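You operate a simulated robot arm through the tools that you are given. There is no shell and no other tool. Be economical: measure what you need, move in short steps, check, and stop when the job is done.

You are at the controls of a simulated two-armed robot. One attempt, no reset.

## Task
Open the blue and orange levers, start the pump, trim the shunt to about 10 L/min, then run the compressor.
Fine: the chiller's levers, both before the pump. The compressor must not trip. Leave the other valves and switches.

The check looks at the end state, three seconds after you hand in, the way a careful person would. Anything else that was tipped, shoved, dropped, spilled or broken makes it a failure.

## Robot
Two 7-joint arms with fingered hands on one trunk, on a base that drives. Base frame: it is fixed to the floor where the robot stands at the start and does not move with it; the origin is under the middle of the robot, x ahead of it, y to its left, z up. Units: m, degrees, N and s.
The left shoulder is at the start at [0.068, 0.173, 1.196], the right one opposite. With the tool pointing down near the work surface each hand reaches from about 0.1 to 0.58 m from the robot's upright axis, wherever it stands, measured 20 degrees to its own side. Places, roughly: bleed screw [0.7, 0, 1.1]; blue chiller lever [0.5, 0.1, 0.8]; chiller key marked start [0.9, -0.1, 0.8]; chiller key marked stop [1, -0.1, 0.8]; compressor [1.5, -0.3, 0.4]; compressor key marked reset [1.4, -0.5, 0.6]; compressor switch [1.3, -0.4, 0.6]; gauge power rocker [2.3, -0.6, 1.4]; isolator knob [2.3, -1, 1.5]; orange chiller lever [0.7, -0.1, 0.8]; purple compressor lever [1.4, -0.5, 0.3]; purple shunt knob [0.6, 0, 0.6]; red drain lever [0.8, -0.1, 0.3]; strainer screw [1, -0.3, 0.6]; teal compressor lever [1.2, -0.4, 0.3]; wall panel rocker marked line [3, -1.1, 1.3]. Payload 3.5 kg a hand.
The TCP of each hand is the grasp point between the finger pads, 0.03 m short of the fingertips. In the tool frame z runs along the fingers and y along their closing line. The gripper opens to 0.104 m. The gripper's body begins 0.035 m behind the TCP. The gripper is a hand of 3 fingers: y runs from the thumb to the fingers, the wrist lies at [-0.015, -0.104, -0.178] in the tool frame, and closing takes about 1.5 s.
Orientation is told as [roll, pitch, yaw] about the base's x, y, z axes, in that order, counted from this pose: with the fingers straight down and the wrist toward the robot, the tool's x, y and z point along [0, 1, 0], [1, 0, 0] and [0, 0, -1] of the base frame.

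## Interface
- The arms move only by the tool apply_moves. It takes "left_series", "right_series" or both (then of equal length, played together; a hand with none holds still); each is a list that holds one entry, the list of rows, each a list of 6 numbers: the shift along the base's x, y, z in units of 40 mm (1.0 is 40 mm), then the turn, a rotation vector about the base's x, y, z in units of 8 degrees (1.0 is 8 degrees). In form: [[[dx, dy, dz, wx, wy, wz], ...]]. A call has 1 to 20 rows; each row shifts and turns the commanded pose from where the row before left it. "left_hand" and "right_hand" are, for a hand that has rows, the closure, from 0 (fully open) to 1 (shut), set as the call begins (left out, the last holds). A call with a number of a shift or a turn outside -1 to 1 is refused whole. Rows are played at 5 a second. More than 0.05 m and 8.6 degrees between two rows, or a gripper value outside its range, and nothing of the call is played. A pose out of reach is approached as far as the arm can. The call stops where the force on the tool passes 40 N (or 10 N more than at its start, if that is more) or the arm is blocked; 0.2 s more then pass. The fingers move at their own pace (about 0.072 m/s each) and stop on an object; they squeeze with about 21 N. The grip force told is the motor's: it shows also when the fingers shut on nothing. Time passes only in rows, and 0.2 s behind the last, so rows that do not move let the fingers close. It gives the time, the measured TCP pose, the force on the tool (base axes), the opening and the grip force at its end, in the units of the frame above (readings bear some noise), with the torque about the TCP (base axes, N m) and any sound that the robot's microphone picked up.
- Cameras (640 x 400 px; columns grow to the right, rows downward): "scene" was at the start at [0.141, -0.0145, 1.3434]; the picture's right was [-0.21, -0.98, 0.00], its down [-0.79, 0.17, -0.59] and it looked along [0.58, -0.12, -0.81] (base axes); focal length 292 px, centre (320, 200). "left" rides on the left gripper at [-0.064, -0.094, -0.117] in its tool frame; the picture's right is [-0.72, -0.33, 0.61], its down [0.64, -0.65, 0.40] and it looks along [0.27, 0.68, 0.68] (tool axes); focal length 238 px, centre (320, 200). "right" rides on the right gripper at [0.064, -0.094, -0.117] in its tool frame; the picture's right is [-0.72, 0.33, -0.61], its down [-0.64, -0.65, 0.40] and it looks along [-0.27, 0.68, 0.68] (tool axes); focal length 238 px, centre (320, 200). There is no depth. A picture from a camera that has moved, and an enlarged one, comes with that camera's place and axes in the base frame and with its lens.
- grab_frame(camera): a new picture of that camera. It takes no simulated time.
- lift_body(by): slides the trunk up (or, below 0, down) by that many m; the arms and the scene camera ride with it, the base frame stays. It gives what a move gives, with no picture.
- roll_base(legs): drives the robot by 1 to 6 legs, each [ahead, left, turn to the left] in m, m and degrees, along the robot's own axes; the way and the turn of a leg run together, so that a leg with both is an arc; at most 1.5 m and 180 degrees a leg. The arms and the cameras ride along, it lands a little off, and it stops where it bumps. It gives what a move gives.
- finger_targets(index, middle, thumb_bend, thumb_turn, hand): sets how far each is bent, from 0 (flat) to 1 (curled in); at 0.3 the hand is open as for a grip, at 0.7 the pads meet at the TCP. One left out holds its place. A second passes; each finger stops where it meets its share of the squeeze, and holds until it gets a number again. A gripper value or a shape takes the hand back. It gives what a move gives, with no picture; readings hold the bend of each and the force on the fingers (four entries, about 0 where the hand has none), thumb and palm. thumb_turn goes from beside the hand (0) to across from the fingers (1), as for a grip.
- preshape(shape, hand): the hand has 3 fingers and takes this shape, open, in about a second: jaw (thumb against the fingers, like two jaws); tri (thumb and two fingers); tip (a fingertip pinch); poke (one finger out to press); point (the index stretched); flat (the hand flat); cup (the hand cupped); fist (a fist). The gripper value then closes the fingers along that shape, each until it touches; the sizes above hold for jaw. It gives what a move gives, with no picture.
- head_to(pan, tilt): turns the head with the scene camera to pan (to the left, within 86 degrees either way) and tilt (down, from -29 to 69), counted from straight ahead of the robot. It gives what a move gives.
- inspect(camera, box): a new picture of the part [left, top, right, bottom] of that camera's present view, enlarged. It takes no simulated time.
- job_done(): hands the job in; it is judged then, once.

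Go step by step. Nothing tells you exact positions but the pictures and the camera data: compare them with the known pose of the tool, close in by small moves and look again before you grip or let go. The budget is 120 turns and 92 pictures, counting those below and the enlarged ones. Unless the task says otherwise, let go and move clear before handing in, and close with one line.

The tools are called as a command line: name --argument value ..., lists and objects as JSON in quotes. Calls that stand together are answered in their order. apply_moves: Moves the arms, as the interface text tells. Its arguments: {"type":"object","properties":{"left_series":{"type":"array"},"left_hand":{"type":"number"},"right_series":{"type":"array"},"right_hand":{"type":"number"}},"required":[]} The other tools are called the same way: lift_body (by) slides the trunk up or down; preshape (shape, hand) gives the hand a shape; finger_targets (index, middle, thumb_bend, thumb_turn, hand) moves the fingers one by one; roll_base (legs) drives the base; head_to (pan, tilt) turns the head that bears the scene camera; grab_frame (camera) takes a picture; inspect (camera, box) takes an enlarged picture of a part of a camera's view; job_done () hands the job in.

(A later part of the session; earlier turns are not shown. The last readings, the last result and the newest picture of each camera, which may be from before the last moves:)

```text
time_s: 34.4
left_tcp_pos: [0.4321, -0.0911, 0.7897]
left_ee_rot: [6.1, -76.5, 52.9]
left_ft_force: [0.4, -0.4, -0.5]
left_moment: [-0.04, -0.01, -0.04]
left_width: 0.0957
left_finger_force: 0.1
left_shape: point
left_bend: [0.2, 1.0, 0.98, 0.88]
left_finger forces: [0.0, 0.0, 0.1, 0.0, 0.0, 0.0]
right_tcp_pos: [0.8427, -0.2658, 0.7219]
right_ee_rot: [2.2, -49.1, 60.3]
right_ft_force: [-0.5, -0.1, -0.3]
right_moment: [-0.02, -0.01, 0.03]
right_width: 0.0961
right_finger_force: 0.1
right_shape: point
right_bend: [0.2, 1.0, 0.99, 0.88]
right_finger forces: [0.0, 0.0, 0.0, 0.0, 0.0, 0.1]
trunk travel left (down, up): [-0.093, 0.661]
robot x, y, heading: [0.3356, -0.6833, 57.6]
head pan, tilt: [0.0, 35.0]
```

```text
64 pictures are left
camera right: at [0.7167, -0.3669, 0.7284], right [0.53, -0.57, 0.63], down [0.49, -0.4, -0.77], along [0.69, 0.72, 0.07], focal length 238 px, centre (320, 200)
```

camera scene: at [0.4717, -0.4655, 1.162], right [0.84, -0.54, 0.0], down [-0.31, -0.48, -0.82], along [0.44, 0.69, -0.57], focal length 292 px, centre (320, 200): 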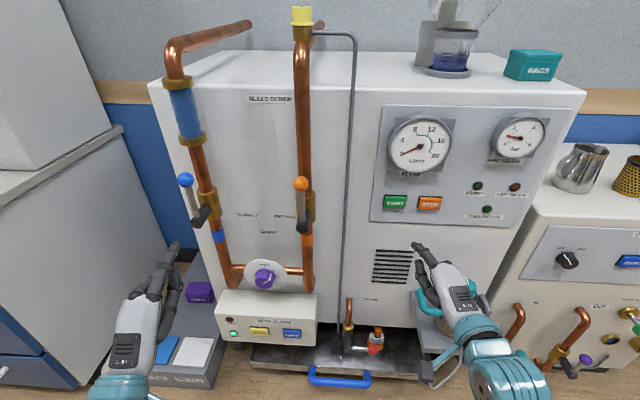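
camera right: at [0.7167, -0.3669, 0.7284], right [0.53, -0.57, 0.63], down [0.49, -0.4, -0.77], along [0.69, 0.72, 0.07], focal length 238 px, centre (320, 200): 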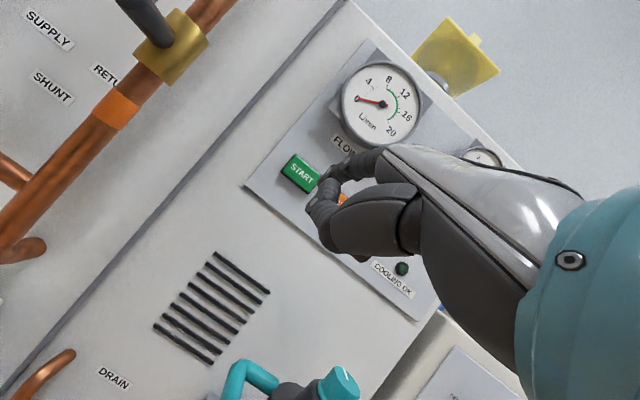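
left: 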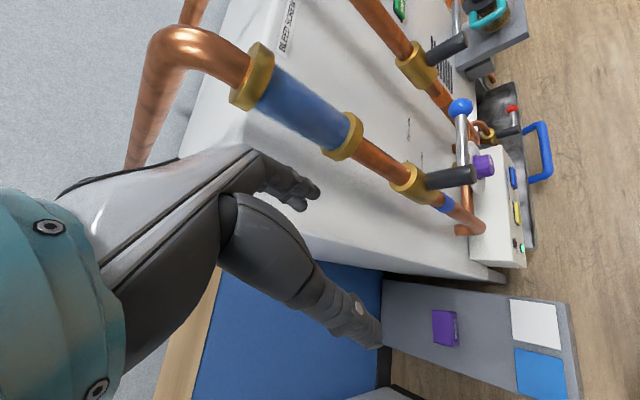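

Fingertip is about 13 cm short of START, which I place slightly left and 1 cm higher. I approach.

apply_moves --right_series '[[[0.35, 0.98, 0.1, 0, 0, 0], [0.4, 0.9, 0.1, 0, 0, 0], [0.3, 0.48, 0, 0, 0, 0]]]'

inspect --camera "scene" --box '[360, 150, 480, 225]'

grab_frame --camera "right"

```text
time_s: 35.2
left_tcp_pos: [0.4333, -0.0911, 0.7889]
left_ee_rot: [6.0, -76.5, 52.9]
left_ft_force: [0.2, -0.8, 0.6]
left_moment: [-0.02, 0.0, 0.02]
left_width: 0.096
left_finger_force: 0.0
left_shape: point
left_bend: [0.2, 1.0, 0.98, 0.88]
left_finger forces: [0.0, 0.0, 0.1, 0.0, 0.0, 0.0]
right_tcp_pos: [0.8831, -0.1729, 0.7311]
right_ee_rot: [2.3, -49.3, 60.4]
right_ft_force: [-0.7, 0.5, -0.4]
right_moment: [-0.02, -0.02, 0.0]
right_width: 0.0961
right_finger_force: 0.1
right_shape: point
right_bend: [0.2, 1.0, 0.99, 0.88]
right_finger forces: [0.0, 0.1, 0.1, 0.0, 0.0, 0.1]
trunk travel left (down, up): [-0.093, 0.661]
robot x, y, heading: [0.3368, -0.6825, 57.6]
head pan, tilt: [0.0, 35.0]
```

```text
5.33 times, centred on (420, 188) of scene
camera zoom: at [0.4717, -0.4655, 1.162], right [0.84, -0.54, 0.0], down [-0.31, -0.48, -0.82], along [0.44, 0.69, -0.57], focal length 1560 px, centre (-213, 267)
```

zoom: 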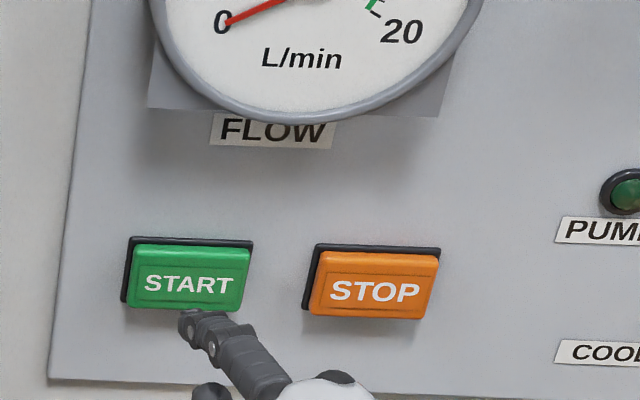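

```text
62 pictures are left
camera right: at [0.7565, -0.2744, 0.7377], right [0.53, -0.57, 0.63], down [0.49, -0.4, -0.77], along [0.69, 0.72, 0.07], focal length 238 px, centre (320, 200)
```

right: 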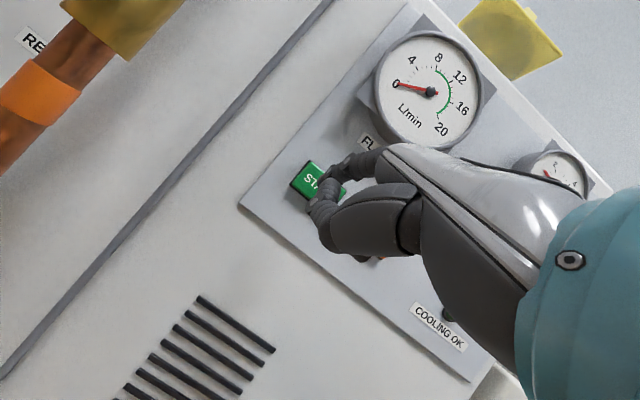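

The fingertip is in line with START's centre. I press forward gently in small steps.

apply_moves --right_series '[[[0.16, 0.25, 0, 0, 0, 0], [0.13, 0.21, 0, 0, 0, 0], [0.1, 0.16, 0, 0, 0, 0], [0.1, 0.16, 0, 0, 0, 0]]]'

inspect --camera "scene" --box '[370, 100, 530, 220]'

```text
time_s: 36.2
left_tcp_pos: [0.4316, -0.0909, 0.7912]
left_ee_rot: [6.2, -76.5, 52.7]
left_ft_force: [-0.3, -0.4, 0.1]
left_moment: [-0.01, 0.02, -0.04]
left_width: 0.096
left_finger_force: 0.1
left_shape: point
left_bend: [0.2, 1.0, 0.98, 0.88]
left_finger forces: [0.0, 0.1, 0.0, 0.0, 0.0, 0.0]
right_tcp_pos: [0.9001, -0.1427, 0.7356]
right_ee_rot: [2.1, -49.6, 60.4]
right_ft_force: [-8.5, -15.9, 4.2]
right_moment: [0.82, -0.38, 0.15]
right_width: 0.096
right_finger_force: 0.1
right_shape: point
right_bend: [0.21, 1.0, 0.99, 0.88]
right_finger forces: [17.9, 0.1, 0.0, 0.0, 0.0, 0.0]
trunk travel left (down, up): [-0.093, 0.661]
robot x, y, heading: [0.3342, -0.685, 57.8]
head pan, tilt: [0.0, 35.0]
heard: click
```

```text
3.33 times, centred on (450, 160) of scene
camera zoom: at [0.4706, -0.4676, 1.1626], right [0.84, -0.54, 0.0], down [-0.31, -0.48, -0.82], along [0.44, 0.69, -0.57], focal length 975 px, centre (-113, 333)
```

zoom: 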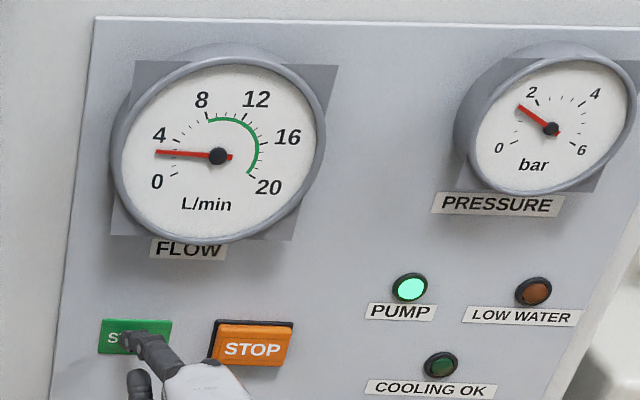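

The pump lamp is lit and flow reads about 3 L/min. I withdraw the right hand and start rolling the left hand for the knob.

apply_moves --right_series '[[[-0.53, -0.848, 0, 0, 0, 0], [-0.53, -0.848, 0, 0, 0, 0], [-0.53, -0.848, 0, 0, 0, 0], [-0.53, -0.848, 0, 0, 0, 0], [-0.53, -0.848, 0, 0, 0, 0], [0, 0, 0, 0, 0, 0]]]' --left_series '[[[0, 0, 0, 0.53, 0.84, 0], [0, 0, 0, 0.53, 0.84, 0], [0, 0, 0, 0.53, 0.84, 0], [0, 0, 0, 0.53, 0.84, 0], [0, 0, 0, 0.53, 0.84, 0], [0, 0, 0, 0.53, 0.84, 0]]]'

grab_frame --camera "scene"

inspect --camera "scene" --box '[210, 240, 320, 310]'

inspect --camera "scene" --box '[370, 100, 530, 220]'

```text
time_s: 37.6
left_tcp_pos: [0.4325, -0.0927, 0.7886]
left_ee_rot: [79.6, -39.7, -14.6]
left_ft_force: [-0.9, 0.3, -0.6]
left_moment: [-0.01, 0.04, 0.04]
left_width: 0.0962
left_finger_force: 0.0
left_shape: point
left_bend: [0.2, 1.0, 0.98, 0.88]
left_finger forces: [0.0, 0.0, 0.0, 0.0, 0.1, 0.1]
right_tcp_pos: [0.7944, -0.3125, 0.7318]
right_ee_rot: [2.1, -49.4, 60.4]
right_ft_force: [0.3, -0.1, 0.4]
right_moment: [-0.04, 0.05, -0.01]
right_width: 0.0961
right_finger_force: 0.0
right_shape: point
right_bend: [0.2, 1.0, 0.99, 0.88]
right_finger forces: [0.1, 0.0, 0.0, 0.0, 0.0, 0.1]
trunk travel left (down, up): [-0.093, 0.661]
robot x, y, heading: [0.3331, -0.6884, 57.6]
head pan, tilt: [0.0, 35.0]
```

```text
60 pictures are left
camera scene: at [0.4716, -0.4656, 1.162], right [0.84, -0.54, 0.0], down [-0.31, -0.48, -0.82], along [0.44, 0.69, -0.57], focal length 292 px, centre (320, 200)
```

scene: 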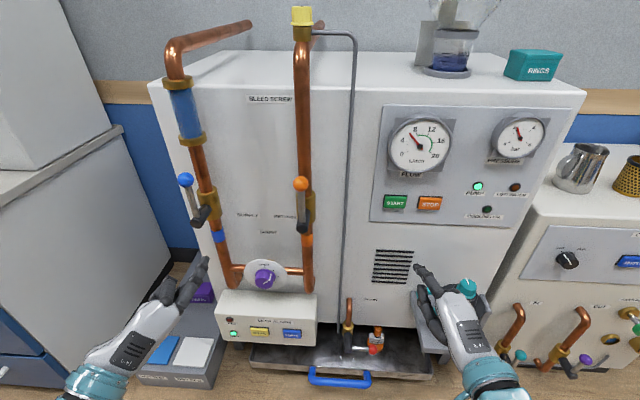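

```text
5.71 times, centred on (265, 275) of scene
camera zoom: at [0.4716, -0.4656, 1.162], right [0.84, -0.54, 0.0], down [-0.31, -0.48, -0.82], along [0.44, 0.69, -0.57], focal length 1671 px, centre (634, -229)
```

zoom: 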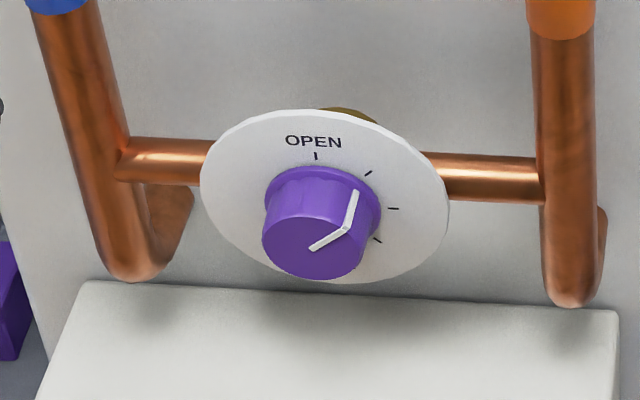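

```text
3.33 times, centred on (450, 160) of scene
camera zoom: at [0.4716, -0.4656, 1.162], right [0.84, -0.54, 0.0], down [-0.31, -0.48, -0.82], along [0.44, 0.69, -0.57], focal length 975 px, centre (-113, 333)
```

zoom: 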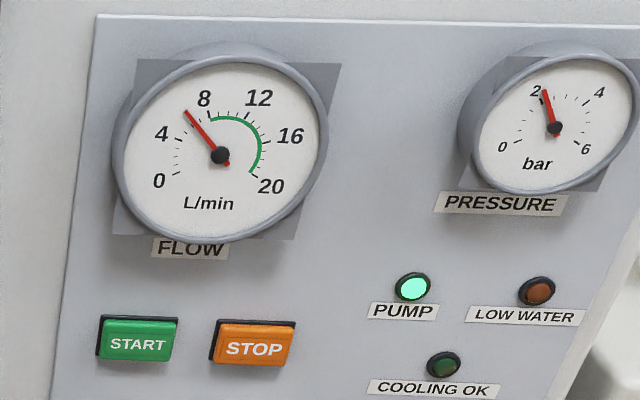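

Flow is settling around 6–7, so I'll trim it up by turning the shunt knob (pointer now around 60° from OPEN). I finish rolling the left hand and open it as jaws, in the free air.

apply_moves --left_series '[[[0.4, -0.25, 0, 0.78, 0.62, 0], [0.4, -0.25, 0, 0.78, 0.62, 0], [0.4, -0.25, -0.2, 0.78, 0.62, 0], [0.4, -0.25, -0.2, 0.78, 0.62, 0], [0.4, -0.25, -0.2, 0.78, 0.62, 0]]]'

preshape --hand "left" --shape "jaw"

grab_frame --camera "scene"

grab_frame --camera "left"

inspect --camera "scene" --box '[370, 100, 530, 220]'

```text
time_s: 38.8
left_tcp_pos: [0.5121, -0.1426, 0.7665]
left_ee_rot: [102.4, -5.5, -24.0]
left_ft_force: [0.3, -0.4, 0.0]
left_moment: [-0.02, 0.0, 0.03]
left_width: 0.0959
left_finger_force: 0.0
left_shape: point
left_bend: [0.2, 1.0, 0.98, 0.88]
left_finger forces: [0.1, 0.0, 0.1, 0.1, 0.0, 0.0]
right_tcp_pos: [0.794, -0.3121, 0.7318]
right_ee_rot: [2.2, -49.3, 60.5]
right_ft_force: [-0.3, 0.2, -0.3]
right_moment: [-0.02, 0.03, 0.04]
right_width: 0.096
right_finger_force: 0.0
right_shape: point
right_bend: [0.2, 1.0, 0.99, 0.88]
right_finger forces: [0.0, 0.0, 0.0, 0.0, 0.0, 0.0]
trunk travel left (down, up): [-0.093, 0.661]
robot x, y, heading: [0.3344, -0.6864, 57.5]
head pan, tilt: [0.0, 35.0]
```

```text
time_s: 39.7
left_tcp_pos: [0.5119, -0.1435, 0.7662]
left_ee_rot: [102.4, -5.7, -24.0]
left_ft_force: [0.0, 0.3, 0.1]
left_moment: [-0.01, 0.02, -0.02]
left_width: 0.1036
left_finger_force: 0.0
left_shape: jaw
left_bend: [0.3, 0.3, 0.3, 0.97]
left_finger forces: [0.0, 0.1, 0.1, 0.1, 0.0, 0.0]
right_tcp_pos: [0.7954, -0.3119, 0.7321]
right_ee_rot: [2.3, -49.3, 60.5]
right_ft_force: [0.1, -0.1, -0.3]
right_moment: [-0.03, -0.04, -0.03]
right_width: 0.0958
right_finger_force: 0.0
right_shape: point
right_bend: [0.2, 1.0, 0.99, 0.88]
right_finger forces: [0.0, 0.1, 0.1, 0.0, 0.1, 0.0]
trunk travel left (down, up): [-0.093, 0.661]
robot x, y, heading: [0.3401, -0.6898, 57.6]
head pan, tilt: [0.0, 35.0]
```

```text
57 pictures are left
camera scene: at [0.4717, -0.4655, 1.162], right [0.84, -0.54, 0.0], down [-0.31, -0.48, -0.82], along [0.44, 0.69, -0.57], focal length 292 px, centre (320, 200)
```

scene: 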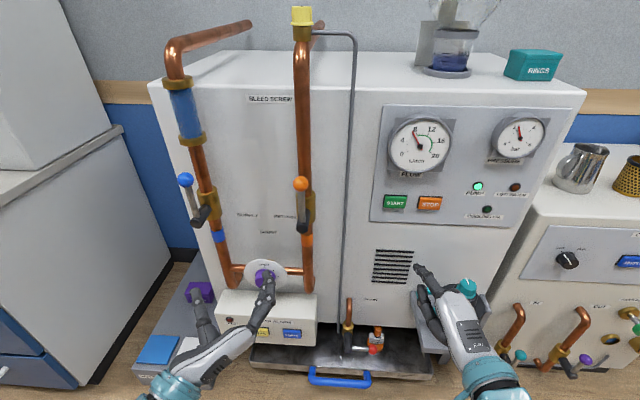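

```text
56 pictures are left
camera left: at [0.3917, -0.2007, 0.6697], right [0.06, 0.8, -0.6], down [-0.55, 0.53, 0.64], along [0.83, 0.29, 0.47], focal length 238 px, centre (320, 200)
```

left: 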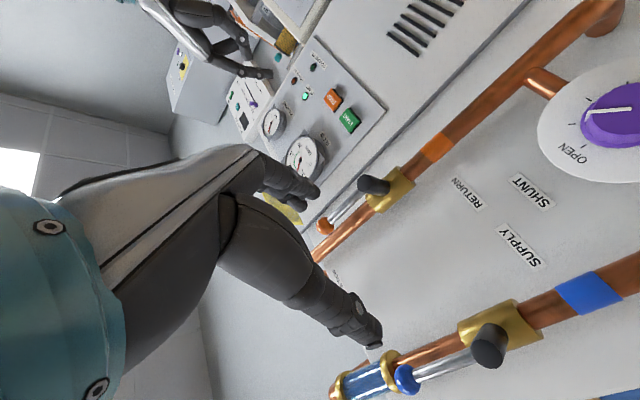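

```text
3.33 times, centred on (450, 160) of scene
camera zoom: at [0.4717, -0.4655, 1.162], right [0.84, -0.54, 0.0], down [-0.31, -0.48, -0.82], along [0.44, 0.69, -0.57], focal length 975 px, centre (-113, 333)
```

zoom: 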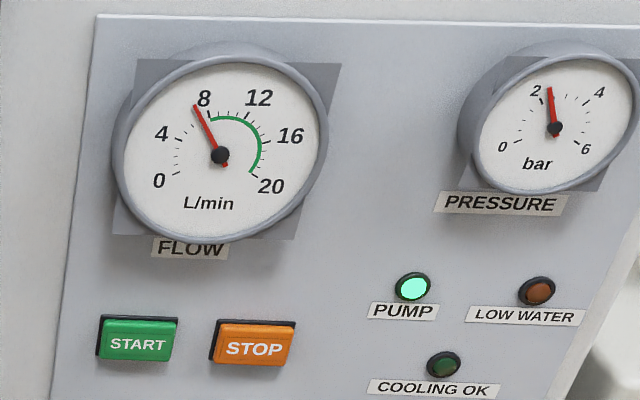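

Flow sits near 7 L/min. I square the left hand to the panel and lower it to knob height, staying back.

apply_moves --left_series '[[[0, 0, -1, -0.35, 0.45, -0.35], [0, 0, -1, -0.35, 0.45, -0.35], [0, 0, -1, -0.32, 0.44, -0.36], [0, 0, -1, 0, 0, 0], [0, 0, -0.98, 0, 0, 0], [0.53, 0.848, 0, 0, 0, 0], [0.53, 0.848, 0, 0, 0, 0]]]'

grab_frame --camera "scene"

grab_frame --camera "left"

```text
time_s: 41.3
left_tcp_pos: [0.5555, -0.0742, 0.5667]
left_ee_rot: [90.2, 0.1, -31.8]
left_ft_force: [0.2, -0.2, -0.4]
left_moment: [-0.01, 0.0, 0.0]
left_width: 0.1035
left_finger_force: 0.0
left_shape: jaw
left_bend: [0.3, 0.3, 0.3, 0.97]
left_finger forces: [0.0, 0.0, 0.0, 0.0, 0.0, 0.1]
right_tcp_pos: [0.7955, -0.3115, 0.7332]
right_ee_rot: [2.3, -49.3, 60.4]
right_ft_force: [-0.4, -0.1, 0.2]
right_moment: [-0.01, -0.01, 0.01]
right_width: 0.096
right_finger_force: 0.0
right_shape: point
right_bend: [0.2, 1.0, 0.99, 0.88]
right_finger forces: [0.1, 0.0, 0.1, 0.1, 0.1, 0.0]
trunk travel left (down, up): [-0.093, 0.661]
robot x, y, heading: [0.3338, -0.6821, 57.4]
head pan, tilt: [0.0, 35.0]
```

```text
54 pictures are left
camera scene: at [0.4717, -0.4654, 1.1619], right [0.84, -0.54, 0.0], down [-0.31, -0.48, -0.82], along [0.44, 0.69, -0.57], focal length 292 px, centre (320, 200)
```

scene: 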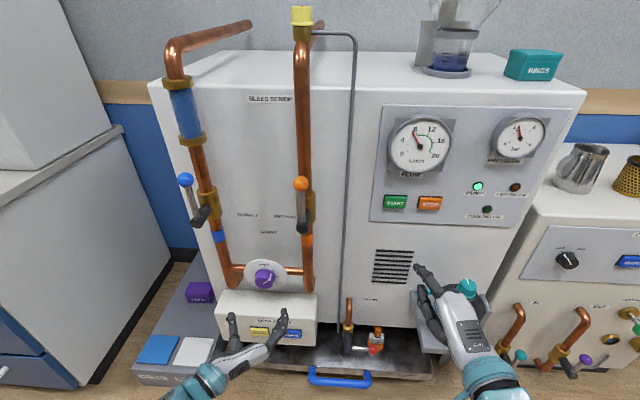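

```text
53 pictures are left
camera left: at [0.4119, -0.1247, 0.5014], right [0.05, 0.69, -0.72], down [-0.34, 0.69, 0.64], along [0.94, 0.22, 0.27], focal length 238 px, centre (320, 200)
```

left: 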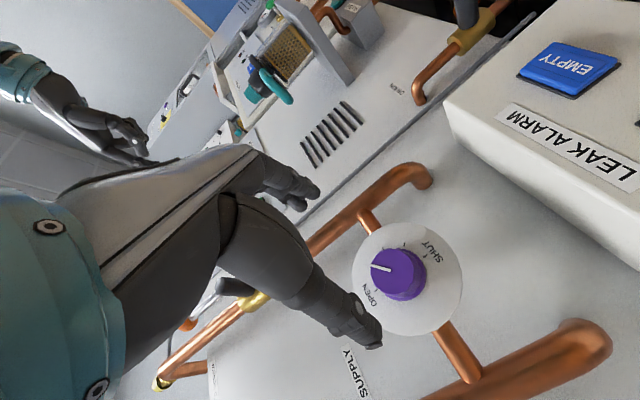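

The hand is square; dial goes OPEN (top) to SHUT clockwise. I advance to straddle the knob and check.

apply_moves --left_series '[[[0.4, 0.93, -0.15, 0, 0, 0], [0.4, 0.73, 0, 0, 0, 0]]]'

inspect --camera "scene" --box '[190, 220, 350, 340]'

grab_frame --camera "left"

```text
time_s: 41.9
left_tcp_pos: [0.5878, -0.0079, 0.5605]
left_ee_rot: [90.0, 0.1, -31.8]
left_ft_force: [-0.1, -0.3, 1.1]
left_moment: [0.02, -0.02, -0.01]
left_width: 0.1037
left_finger_force: 0.0
left_shape: jaw
left_bend: [0.3, 0.3, 0.3, 0.97]
left_finger forces: [0.0, 0.1, 0.0, 0.0, 0.0, 0.0]
right_tcp_pos: [0.7939, -0.3126, 0.731]
right_ee_rot: [2.3, -49.2, 60.4]
right_ft_force: [0.6, 0.7, -0.2]
right_moment: [0.0, 0.01, 0.0]
right_width: 0.0959
right_finger_force: 0.0
right_shape: point
right_bend: [0.2, 1.0, 0.99, 0.88]
right_finger forces: [0.0, 0.0, 0.0, 0.1, 0.0, 0.1]
trunk travel left (down, up): [-0.093, 0.661]
robot x, y, heading: [0.3324, -0.6831, 57.7]
head pan, tilt: [0.0, 35.0]
```

```text
3.33 times, centred on (270, 280) of scene
camera zoom: at [0.4718, -0.4654, 1.1619], right [0.84, -0.54, 0.0], down [-0.31, -0.48, -0.82], along [0.44, 0.69, -0.57], focal length 975 px, centre (487, -67)
```

zoom: 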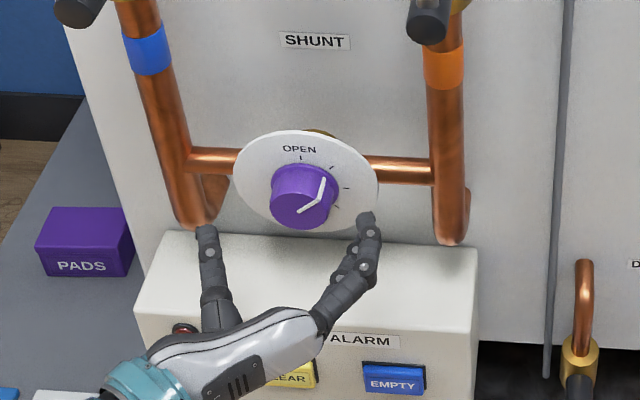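

```text
51 pictures are left
camera left: at [0.4445, -0.059, 0.4957], right [0.05, 0.7, -0.72], down [-0.34, 0.69, 0.64], along [0.94, 0.21, 0.27], focal length 238 px, centre (320, 200)
```

left: 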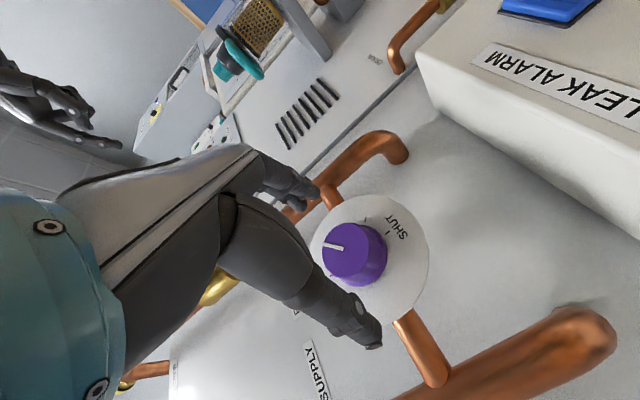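

The knob stands about 2.7 cm proud of its plate. I advance 3 cm with a small centring shift, then close on it.

apply_moves --left_series '[[[0.25, 0.28, 0, 0, 0, 0], [0.21, 0.31, 0, 0, 0, 0]]]'

apply_moves --left_series '[[[0, 0, 0, 0, 0, 0], [0, 0, 0, 0, 0, 0], [0, 0, 0, 0, 0, 0], [0, 0, 0, 0, 0, 0], [0, 0, 0, 0, 0, 0], [0, 0, 0, 0, 0, 0]]]' --left_hand 0.6

inspect --camera "scene" --box '[190, 220, 350, 340]'

```text
time_s: 42.5
left_tcp_pos: [0.6052, 0.0108, 0.5637]
left_ee_rot: [90.1, 0.1, -31.9]
left_ft_force: [0.9, 0.2, -0.1]
left_moment: [0.02, 0.04, -0.01]
left_width: 0.1036
left_finger_force: 0.1
left_shape: jaw
left_bend: [0.3, 0.3, 0.3, 0.97]
left_finger forces: [0.0, 0.0, 0.0, 0.0, 0.0, 0.0]
left hand out of reach, approached as far as the arm can: row 2
right_tcp_pos: [0.7947, -0.3124, 0.7322]
right_ee_rot: [2.2, -49.4, 60.5]
right_ft_force: [0.8, 0.1, 0.7]
right_moment: [-0.04, 0.02, -0.01]
right_width: 0.0959
right_finger_force: 0.1
right_shape: point
right_bend: [0.2, 1.0, 0.99, 0.88]
right_finger forces: [0.1, 0.1, 0.0, 0.0, 0.0, 0.1]
trunk travel left (down, up): [-0.093, 0.661]
robot x, y, heading: [0.3345, -0.6835, 57.3]
head pan, tilt: [0.0, 35.0]
```

```text
time_s: 43.9
left_tcp_pos: [0.6052, 0.0098, 0.5643]
left_ee_rot: [90.1, 0.2, -31.7]
left_ft_force: [1.3, -0.2, -0.1]
left_moment: [0.02, -0.04, -0.01]
left_width: 0.0429
left_finger_force: 0.0
left_shape: jaw
left_bend: [0.74, 0.49, 0.72, 1.0]
left_finger forces: [1.2, 0.0, 0.0, 0.0, 0.0, 0.0]
right_tcp_pos: [0.795, -0.3125, 0.7315]
right_ee_rot: [2.1, -49.3, 60.3]
right_ft_force: [0.0, -0.3, 0.1]
right_moment: [0.01, 0.01, 0.04]
right_width: 0.096
right_finger_force: 0.0
right_shape: point
right_bend: [0.2, 1.0, 0.99, 0.88]
right_finger forces: [0.1, 0.0, 0.0, 0.0, 0.1, 0.0]
trunk travel left (down, up): [-0.093, 0.661]
robot x, y, heading: [0.3352, -0.6843, 57.7]
head pan, tilt: [0.0, 35.0]
```

```text
3.33 times, centred on (270, 280) of scene
camera zoom: at [0.4717, -0.4656, 1.162], right [0.84, -0.54, 0.0], down [-0.31, -0.48, -0.82], along [0.44, 0.69, -0.57], focal length 975 px, centre (487, -67)
```

zoom: 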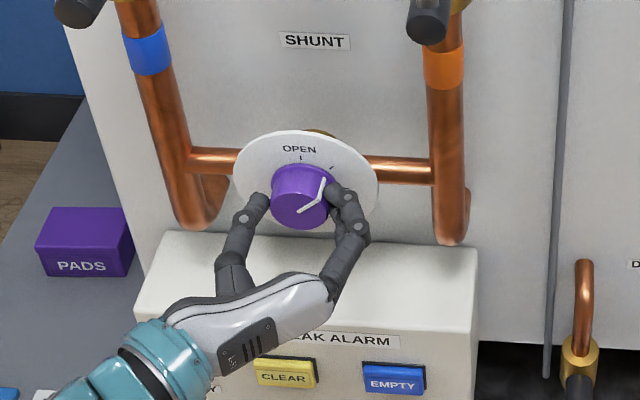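

Fingers straddle the knob. I close fully and then turn 16° clockwise as a first trim.

apply_moves --left_series '[[[0, 0, 0, 0, 0, 0], [0, 0, 0, 0, 0, 0], [0, 0, 0, 0, 0, 0], [0, 0, 0, 0, 0, 0], [0, 0, 0, 0.265, 0.424, 0], [0, 0, 0, 0.265, 0.424, 0], [0, 0, 0, 0.265, 0.424, 0], [0, 0, 0, 0.265, 0.424, 0]]]' --left_hand 0.85

inspect --camera "scene" --box '[190, 220, 350, 340]'

inspect --camera "scene" --box '[370, 100, 530, 220]'

```text
time_s: 45.7
left_tcp_pos: [0.6045, 0.0099, 0.5649]
left_ee_rot: [90.2, 16.2, -31.8]
left_ft_force: [4.0, 0.1, -0.6]
left_moment: [-0.01, -0.07, -0.09]
left_width: 0.0369
left_finger_force: 20.9
left_shape: jaw
left_bend: [0.74, 0.52, 0.73, 1.0]
left_finger forces: [13.6, 6.6, 0.1, 0.0, 18.5, 0.1]
right_tcp_pos: [0.7958, -0.3119, 0.7317]
right_ee_rot: [2.2, -49.3, 60.5]
right_ft_force: [-0.1, -0.2, 0.0]
right_moment: [-0.01, 0.01, 0.02]
right_width: 0.0959
right_finger_force: 0.1
right_shape: point
right_bend: [0.2, 1.0, 0.99, 0.88]
right_finger forces: [0.0, 0.1, 0.0, 0.0, 0.1, 0.0]
trunk travel left (down, up): [-0.093, 0.661]
robot x, y, heading: [0.3317, -0.6863, 57.7]
head pan, tilt: [0.0, 35.0]
```

```text
3.33 times, centred on (270, 280) of scene
camera zoom: at [0.4719, -0.4655, 1.162], right [0.84, -0.54, 0.0], down [-0.31, -0.48, -0.82], along [0.44, 0.69, -0.57], focal length 975 px, centre (487, -67)
```

zoom: 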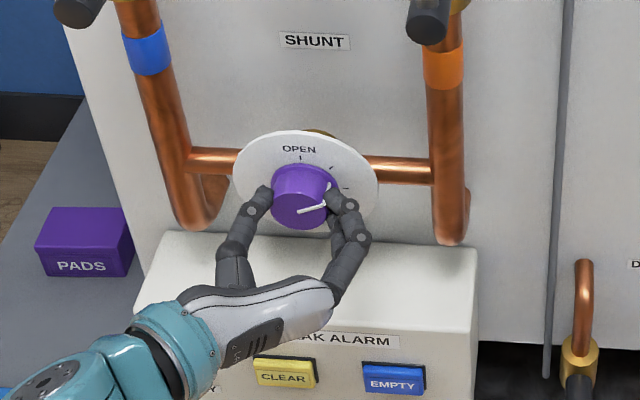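

```text
3.33 times, centred on (450, 160) of scene
camera zoom: at [0.4719, -0.4655, 1.162], right [0.84, -0.54, 0.0], down [-0.31, -0.48, -0.82], along [0.44, 0.69, -0.57], focal length 975 px, centre (-113, 333)
```

zoom: 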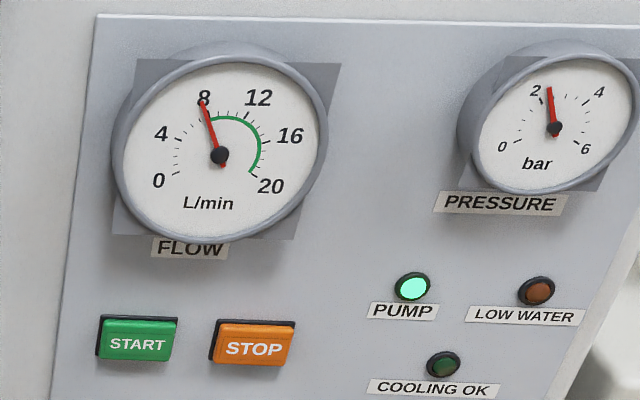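

The knob turned and flow is climbing past 7.5. I hold to let the reading settle.

apply_moves --left_series '[[[0, 0, 0, 0, 0, 0], [0, 0, 0, 0, 0, 0], [0, 0, 0, 0, 0, 0], [0, 0, 0, 0, 0, 0], [0, 0, 0, 0, 0, 0], [0, 0, 0, 0, 0, 0], [0, 0, 0, 0, 0, 0], [0, 0, 0, 0, 0, 0], [0, 0, 0, 0, 0, 0], [0, 0, 0, 0, 0, 0]]]'

inspect --camera "scene" --box '[380, 110, 460, 180]'

```text
time_s: 47.9
left_tcp_pos: [0.6047, 0.0099, 0.5639]
left_ee_rot: [90.2, 16.0, -31.8]
left_ft_force: [6.0, 2.6, 1.8]
left_moment: [0.03, -0.1, -0.17]
left_width: 0.037
left_finger_force: 21.3
left_shape: jaw
left_bend: [0.74, 0.52, 0.73, 1.0]
left_finger forces: [13.4, 7.5, 0.0, 0.0, 18.0, 0.0]
right_tcp_pos: [0.7948, -0.3117, 0.7309]
right_ee_rot: [2.1, -49.3, 60.5]
right_ft_force: [0.4, 0.1, -0.3]
right_moment: [0.03, 0.02, -0.02]
right_width: 0.096
right_finger_force: 0.1
right_shape: point
right_bend: [0.2, 1.0, 0.99, 0.88]
right_finger forces: [0.1, 0.0, 0.0, 0.0, 0.1, 0.1]
trunk travel left (down, up): [-0.093, 0.661]
robot x, y, heading: [0.3367, -0.6838, 57.6]
head pan, tilt: [0.0, 35.0]
```

```text
5.71 times, centred on (420, 145) of scene
camera zoom: at [0.472, -0.4655, 1.162], right [0.84, -0.54, 0.0], down [-0.31, -0.48, -0.82], along [0.44, 0.69, -0.57], focal length 1671 px, centre (-251, 514)
```

zoom: 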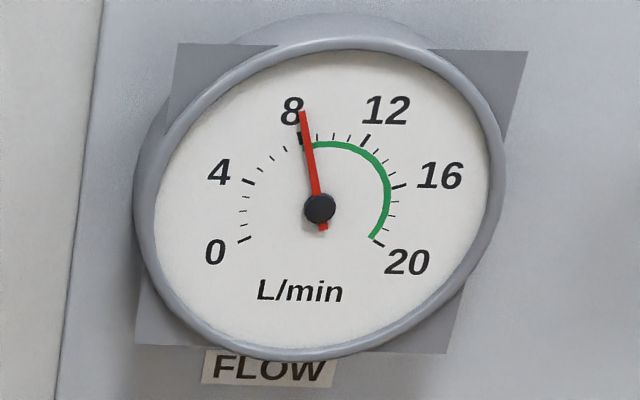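

Flow settled at about 8.5; 16° gave roughly 1.3 L/min. I turn about 18° more.

apply_moves --left_series '[[[0, 0, 0, 0.238, 0.382, 0], [0, 0, 0, 0.238, 0.382, 0], [0, 0, 0, 0.238, 0.382, 0], [0, 0, 0, 0.238, 0.382, 0], [0, 0, 0, 0.238, 0.382, 0], [0, 0, 0, 0, 0, 0], [0, 0, 0, 0, 0, 0], [0, 0, 0, 0, 0, 0], [0, 0, 0, 0, 0, 0], [0, 0, 0, 0, 0, 0], [0, 0, 0, 0, 0, 0], [0, 0, 0, 0, 0, 0], [0, 0, 0, 0, 0, 0], [0, 0, 0, 0, 0, 0], [0, 0, 0, 0, 0, 0], [0, 0, 0, 0, 0, 0], [0, 0, 0, 0, 0, 0], [0, 0, 0, 0, 0, 0]]]'

inspect --camera "scene" --box '[380, 110, 460, 180]'

grab_frame --camera "scene"

```text
time_s: 51.7
left_tcp_pos: [0.6043, 0.0098, 0.5632]
left_ee_rot: [90.2, 34.1, -31.8]
left_ft_force: [9.4, -4.4, 0.1]
left_moment: [-0.05, -0.04, -0.36]
left_width: 0.0369
left_finger_force: 21.0
left_shape: jaw
left_bend: [0.74, 0.51, 0.74, 1.0]
left_finger forces: [15.1, 10.1, 0.1, 0.0, 16.5, 0.0]
right_tcp_pos: [0.7947, -0.3116, 0.7323]
right_ee_rot: [2.1, -49.3, 60.3]
right_ft_force: [-0.6, -0.4, -0.1]
right_moment: [0.02, 0.0, 0.0]
right_width: 0.0958
right_finger_force: 0.1
right_shape: point
right_bend: [0.2, 1.0, 0.99, 0.88]
right_finger forces: [0.1, 0.1, 0.0, 0.0, 0.1, 0.0]
trunk travel left (down, up): [-0.093, 0.661]
robot x, y, heading: [0.3355, -0.6807, 57.6]
head pan, tilt: [0.0, 35.0]
```

```text
5.71 times, centred on (420, 145) of scene
camera zoom: at [0.4722, -0.4658, 1.162], right [0.84, -0.54, 0.0], down [-0.31, -0.48, -0.82], along [0.44, 0.69, -0.57], focal length 1671 px, centre (-251, 514)
```

zoom: 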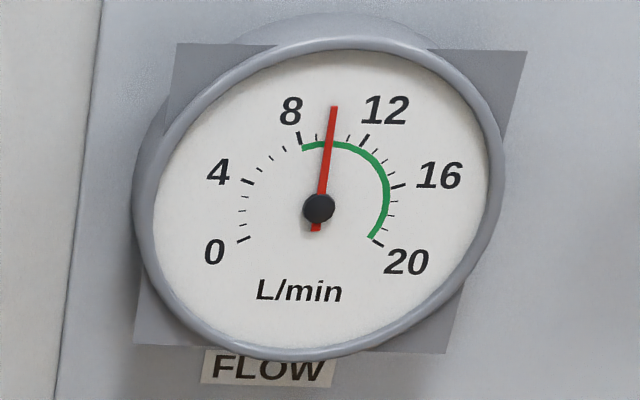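

```text
45 pictures are left
camera scene: at [0.4722, -0.4658, 1.162], right [0.84, -0.54, 0.0], down [-0.31, -0.48, -0.82], along [0.44, 0.69, -0.57], focal length 292 px, centre (320, 200)
```

scene: 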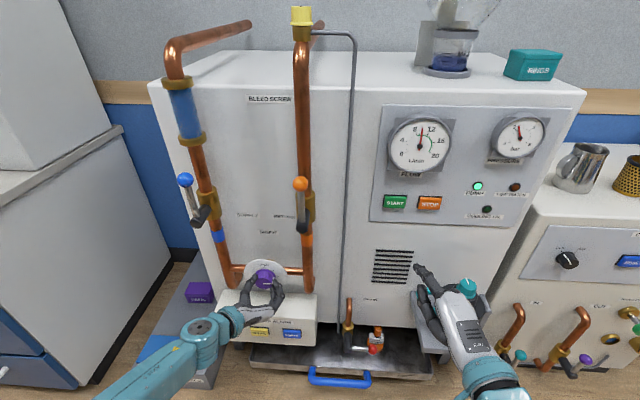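

The needle is at about 10 L/min. I release the knob and back straight off.

apply_moves --left_series '[[[0, 0, 0, 0, 0, 0], [0, 0, 0, 0, 0, 0], [0, 0, 0, 0, 0, 0], [0, 0, 0, 0, 0, 0], [0, 0, 0, 0, 0, 0], [-0.53, -0.848, 0, 0, 0, 0], [-0.53, -0.848, 0, 0, 0, 0], [-0.53, -0.848, 0, 0, 0, 0], [-0.53, -0.848, 0, 0, 0, 0]]]' --left_hand 0.0

inspect --camera "scene" --box '[370, 100, 530, 220]'

grab_frame --camera "scene"

```text
time_s: 53.7
left_tcp_pos: [0.5212, -0.1272, 0.5664]
left_ee_rot: [90.3, 34.1, -31.7]
left_ft_force: [0.0, -1.1, 0.3]
left_moment: [0.0, 0.0, 0.01]
left_width: 0.1036
left_finger_force: 0.1
left_shape: jaw
left_bend: [0.3, 0.3, 0.3, 0.98]
left_finger forces: [0.0, 0.0, 0.0, 0.0, 0.0, 0.0]
right_tcp_pos: [0.7957, -0.3129, 0.7328]
right_ee_rot: [2.2, -49.4, 60.4]
right_ft_force: [0.2, 0.4, -0.1]
right_moment: [-0.01, -0.01, 0.01]
right_width: 0.0957
right_finger_force: 0.0
right_shape: point
right_bend: [0.2, 1.0, 0.99, 0.88]
right_finger forces: [0.1, 0.0, 0.0, 0.0, 0.1, 0.0]
trunk travel left (down, up): [-0.093, 0.661]
robot x, y, heading: [0.3367, -0.6854, 57.4]
head pan, tilt: [0.0, 35.0]
```

```text
3.33 times, centred on (450, 160) of scene
camera zoom: at [0.4717, -0.4656, 1.162], right [0.84, -0.54, 0.0], down [-0.31, -0.48, -0.82], along [0.44, 0.69, -0.57], focal length 975 px, centre (-113, 333)
```

zoom: 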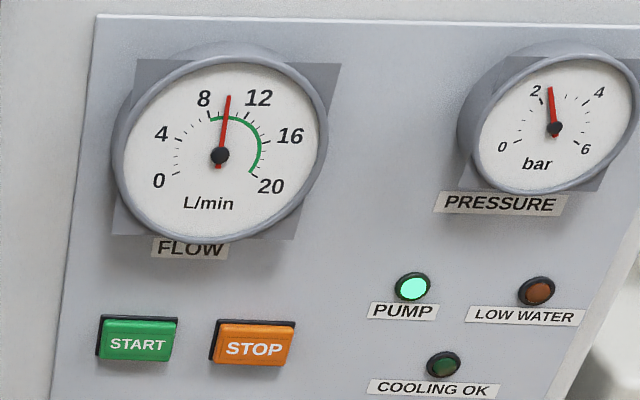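

```text
43 pictures are left
camera scene: at [0.4717, -0.4656, 1.162], right [0.84, -0.54, 0.0], down [-0.31, -0.48, -0.82], along [0.44, 0.69, -0.57], focal length 292 px, centre (320, 200)
```

scene: 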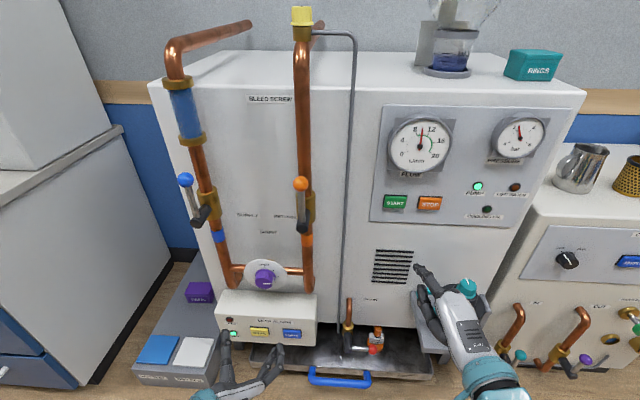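

Flow holds at 10 with the pump lamp lit; COOLING OK isn't lit yet. I back off and drive right along the panels to study the compressor.

roll_base --legs '[[-0.2, 0, 0], [0, -0.5, 0]]'

grab_frame --camera "scene"

```text
time_s: 57.8
left_tcp_pos: [0.8289, -0.561, 0.566]
left_ee_rot: [90.3, 34.1, -31.9]
left_ft_force: [0.4, -0.5, 1.2]
left_moment: [-0.07, 0.0, 0.0]
left_width: 0.1037
left_finger_force: 0.2
left_shape: jaw
left_bend: [0.3, 0.3, 0.3, 0.98]
left_finger forces: [0.1, 0.1, 0.1, 0.1, 0.0, 0.0]
right_tcp_pos: [1.103, -0.747, 0.7324]
right_ee_rot: [2.2, -49.3, 60.2]
right_ft_force: [-0.1, -0.4, -0.7]
right_moment: [-0.05, -0.01, -0.03]
right_width: 0.0958
right_finger_force: 0.0
right_shape: point
right_bend: [0.2, 1.0, 0.99, 0.88]
right_finger forces: [0.0, 0.1, 0.0, 0.0, 0.0, 0.1]
trunk travel left (down, up): [-0.093, 0.661]
robot x, y, heading: [0.6433, -1.12, 57.7]
head pan, tilt: [0.0, 35.0]
```

```text
42 pictures are left
camera scene: at [0.7794, -0.9003, 1.162], right [0.84, -0.54, 0.0], down [-0.31, -0.48, -0.82], along [0.44, 0.69, -0.57], focal length 292 px, centre (320, 200)
```

scene: 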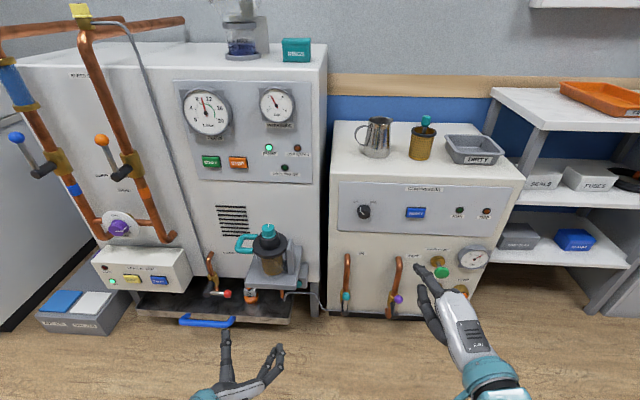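

inspect --camera "scene" --box '[320, 170, 520, 320]'

inspect --camera "scene" --box '[170, 75, 330, 190]'

```text
2.67 times, centred on (420, 245) of scene
camera zoom: at [0.7794, -0.9003, 1.162], right [0.84, -0.54, 0.0], down [-0.31, -0.48, -0.82], along [0.44, 0.69, -0.57], focal length 780 px, centre (53, 80)
```

zoom: 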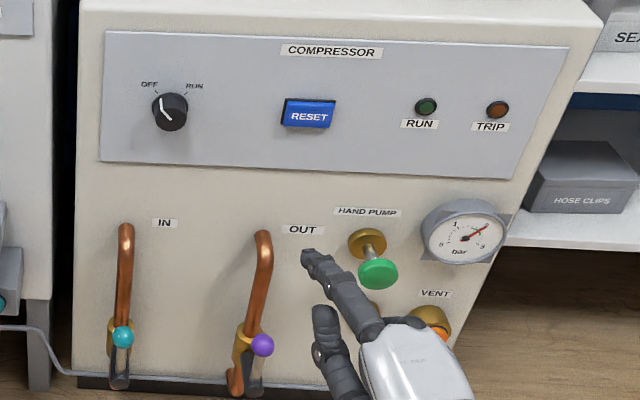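

```text
3.48 times, centred on (250, 132) of scene
camera zoom: at [0.7794, -0.9003, 1.162], right [0.84, -0.54, 0.0], down [-0.31, -0.48, -0.82], along [0.44, 0.69, -0.57], focal length 1017 px, centre (564, 435)
```

zoom: 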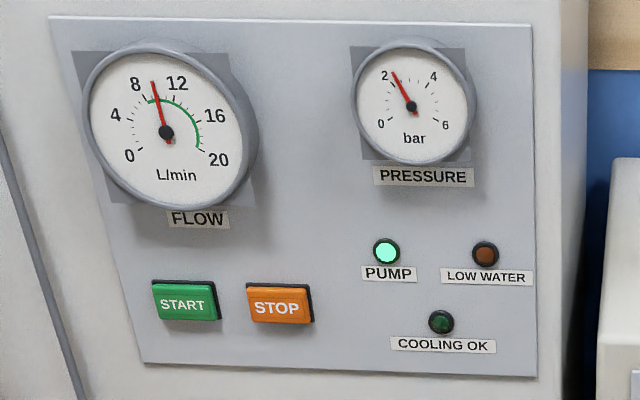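

The compressor has an OFF/RUN rotary switch with the pointer at OFF; IN/OUT levers look in line already. While watching the cooling lamp, I raise the left hand clear and roll the right hand to grip the switch.

apply_moves --right_series '[[[0, 0, 0, 0.848, -0.53, 0], [0, 0, 0, 0.848, -0.53, 0], [0, 0, 0, 0.848, -0.53, 0], [0, 0, 0, 0.848, -0.53, 0], [0, 0, 0, 0.848, -0.53, 0], [0, 0, 0, -0.53, -0.848, 0], [0, 0, 0, -0.53, -0.848, 0], [0, 0, 0, -0.53, -0.848, 0], [0, 0, 0, -0.53, -0.848, 0], [0, 0, 0, -0.53, -0.848, 0], [0, 0, 0, -0.53, -0.848, 0], [0, 0, 0, -0.53, -0.848, 0], [0, 0, 0, -0.53, -0.848, 0], [0, 0, 0, -0.53, -0.848, 0]]]' --left_series '[[[-0.2, -0.3, 0.7, 0, 0, 0], [-0.2, -0.3, 0.7, 0, 0, 0], [-0.2, -0.3, 0.7, 0, 0, 0], [-0.2, -0.3, 0.7, 0, 0, 0], [-0.2, -0.3, 0.7, 0, 0, 0], [-0.2, -0.3, 0.7, 0, 0, 0], [-0.2, -0.3, 0.7, 0, 0, 0], [0, 0, 0, 0, 0, 0], [0, 0, 0, 0, 0, 0], [0, 0, 0, 0, 0, 0], [0, 0, 0, 0, 0, 0], [0, 0, 0, 0, 0, 0], [0, 0, 0, 0, 0, 0], [0, 0, 0, 0, 0, 0]]]'

grab_frame --camera "scene"

inspect --camera "scene" --box '[170, 75, 330, 190]'

```text
time_s: 60.8
left_tcp_pos: [0.7828, -0.6358, 0.7484]
left_ee_rot: [90.3, 34.2, -31.7]
left_ft_force: [-0.2, 0.6, 0.3]
left_moment: [0.0, 0.02, 0.01]
left_width: 0.1038
left_finger_force: 0.1
left_shape: jaw
left_bend: [0.3, 0.3, 0.3, 0.98]
left_finger forces: [0.1, 0.0, 0.0, 0.1, 0.0, 0.0]
left hand out of reach, approached as far as the arm can: row 7
right_tcp_pos: [1.1015, -0.746, 0.7323]
right_ee_rot: [-85.8, -16.3, 147.3]
right_ft_force: [-0.6, -0.7, 0.1]
right_moment: [0.01, -0.01, 0.02]
right_width: 0.0962
right_finger_force: 0.0
right_shape: point
right_bend: [0.2, 1.0, 0.99, 0.88]
right_finger forces: [0.0, 0.0, 0.1, 0.1, 0.0, 0.0]
trunk travel left (down, up): [-0.093, 0.661]
robot x, y, heading: [0.6422, -1.1204, 57.7]
head pan, tilt: [0.0, 35.0]
```

```text
39 pictures are left
camera scene: at [0.7794, -0.9002, 1.162], right [0.84, -0.54, 0.0], down [-0.31, -0.48, -0.82], along [0.44, 0.69, -0.57], focal length 292 px, centre (320, 200)
```

scene: 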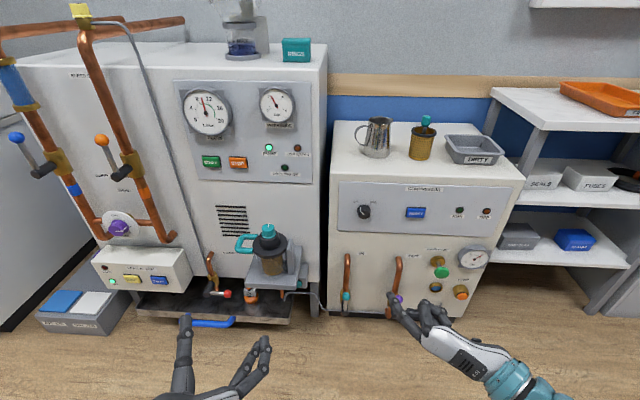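

```text
3.48 times, centred on (250, 132) of scene
camera zoom: at [0.7794, -0.9002, 1.162], right [0.84, -0.54, 0.0], down [-0.31, -0.48, -0.82], along [0.44, 0.69, -0.57], focal length 1017 px, centre (564, 435)
```

zoom: 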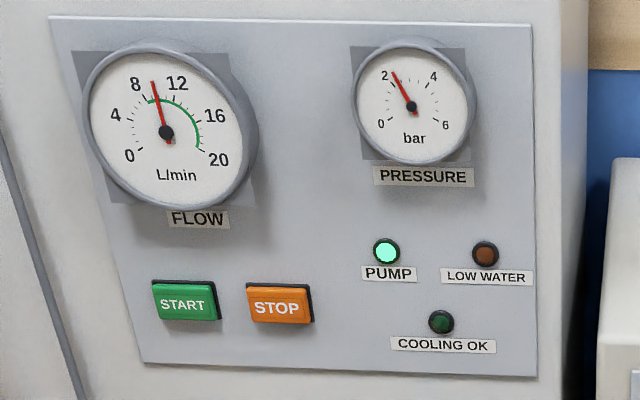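

COOLING OK is still dark; it may follow a delay or the compressor itself. I shape the right hand as jaws and drive 0.2 m forward to the compressor.

preshape --hand "right" --shape "jaw"

roll_base --legs '[[0.2, 0, 0]]'

apply_moves --right_series '[[[-0.5, 0.33, -0.7, 0.21, -0.13, 0], [-0.5, 0.33, -0.7, 0.21, -0.13, 0], [-0.1, 0.07, -0.8, 0, 0, 0], [0, 0, -0.7, 0, 0, 0]]]'

grab_frame --camera "scene"

grab_frame --camera "right"

```text
time_s: 61.7
left_tcp_pos: [0.7809, -0.6364, 0.7504]
left_ee_rot: [90.2, 34.1, -31.8]
left_ft_force: [-0.2, -0.2, 1.7]
left_moment: [-0.04, 0.0, -0.01]
left_width: 0.1038
left_finger_force: 0.1
left_shape: jaw
left_bend: [0.3, 0.3, 0.3, 0.98]
left_finger forces: [0.1, 0.0, 0.1, 0.1, 0.0, 0.1]
right_tcp_pos: [1.1016, -0.7447, 0.7328]
right_ee_rot: [-85.7, -16.5, 147.3]
right_ft_force: [-0.1, 0.0, -0.1]
right_moment: [0.01, 0.01, 0.02]
right_width: 0.1038
right_finger_force: 0.1
right_shape: jaw
right_bend: [0.3, 0.3, 0.3, 0.97]
right_finger forces: [0.1, 0.0, 0.1, 0.0, 0.0, 0.0]
trunk travel left (down, up): [-0.093, 0.661]
robot x, y, heading: [0.6423, -1.1218, 57.7]
head pan, tilt: [0.0, 35.0]
```

```text
time_s: 63.3
left_tcp_pos: [0.8833, -0.4703, 0.7491]
left_ee_rot: [90.2, 34.1, -31.3]
left_ft_force: [0.3, -0.3, 0.3]
left_moment: [0.0, -0.03, -0.02]
left_width: 0.1037
left_finger_force: 0.1
left_shape: jaw
left_bend: [0.3, 0.3, 0.3, 0.98]
left_finger forces: [0.1, 0.0, 0.1, 0.0, 0.0, 0.0]
right_tcp_pos: [1.2039, -0.5759, 0.7328]
right_ee_rot: [-85.7, -16.6, 147.7]
right_ft_force: [0.0, -0.7, -0.9]
right_moment: [-0.01, 0.0, 0.01]
right_width: 0.1036
right_finger_force: 0.2
right_shape: jaw
right_bend: [0.3, 0.3, 0.3, 0.97]
right_finger forces: [0.0, 0.0, 0.0, 0.0, 0.0, 0.0]
trunk travel left (down, up): [-0.093, 0.661]
robot x, y, heading: [0.7493, -0.9515, 58.0]
head pan, tilt: [0.0, 35.0]
```

```text
time_s: 64.3
left_tcp_pos: [0.8836, -0.4679, 0.7504]
left_ee_rot: [90.1, 34.1, -31.5]
left_ft_force: [-0.1, 0.3, 0.1]
left_moment: [0.03, -0.01, 0.0]
left_width: 0.1037
left_finger_force: 0.0
left_shape: jaw
left_bend: [0.3, 0.3, 0.3, 0.98]
left_finger forces: [0.1, 0.0, 0.1, 0.0, 0.1, 0.0]
right_tcp_pos: [1.1591, -0.5484, 0.6183]
right_ee_rot: [-90.1, -16.4, 149.0]
right_ft_force: [0.1, 0.6, 0.3]
right_moment: [-0.02, 0.0, -0.04]
right_width: 0.1036
right_finger_force: 0.0
right_shape: jaw
right_bend: [0.3, 0.3, 0.3, 0.97]
right_finger forces: [0.0, 0.0, 0.0, 0.0, 0.0, 0.1]
trunk travel left (down, up): [-0.093, 0.661]
robot x, y, heading: [0.7459, -0.9514, 58.1]
head pan, tilt: [0.0, 35.0]
```

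```text
37 pictures are left
camera scene: at [0.8829, -0.7325, 1.162], right [0.85, -0.53, 0.0], down [-0.3, -0.49, -0.82], along [0.43, 0.69, -0.57], focal length 292 px, centre (320, 200)
```

scene: 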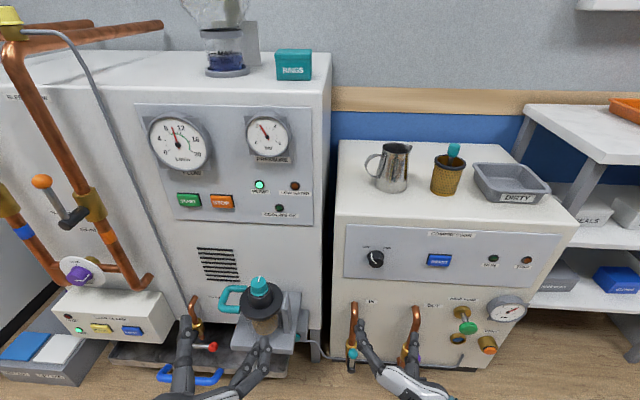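

```text
36 pictures are left
camera right: at [1.1615, -0.6828, 0.5297], right [-0.41, -0.47, 0.78], down [0.9, -0.07, 0.43], along [-0.15, 0.88, 0.45], focal length 238 px, centre (320, 200)
```

right: 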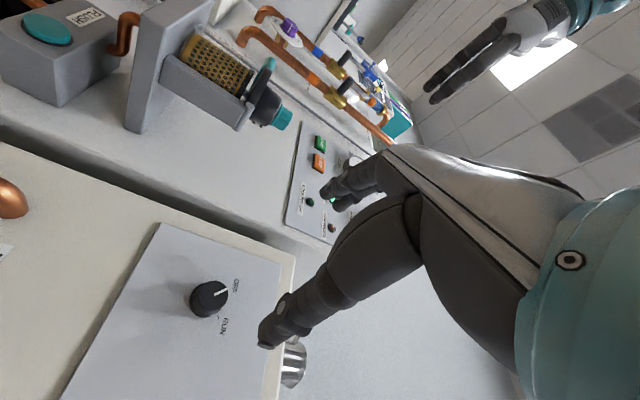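

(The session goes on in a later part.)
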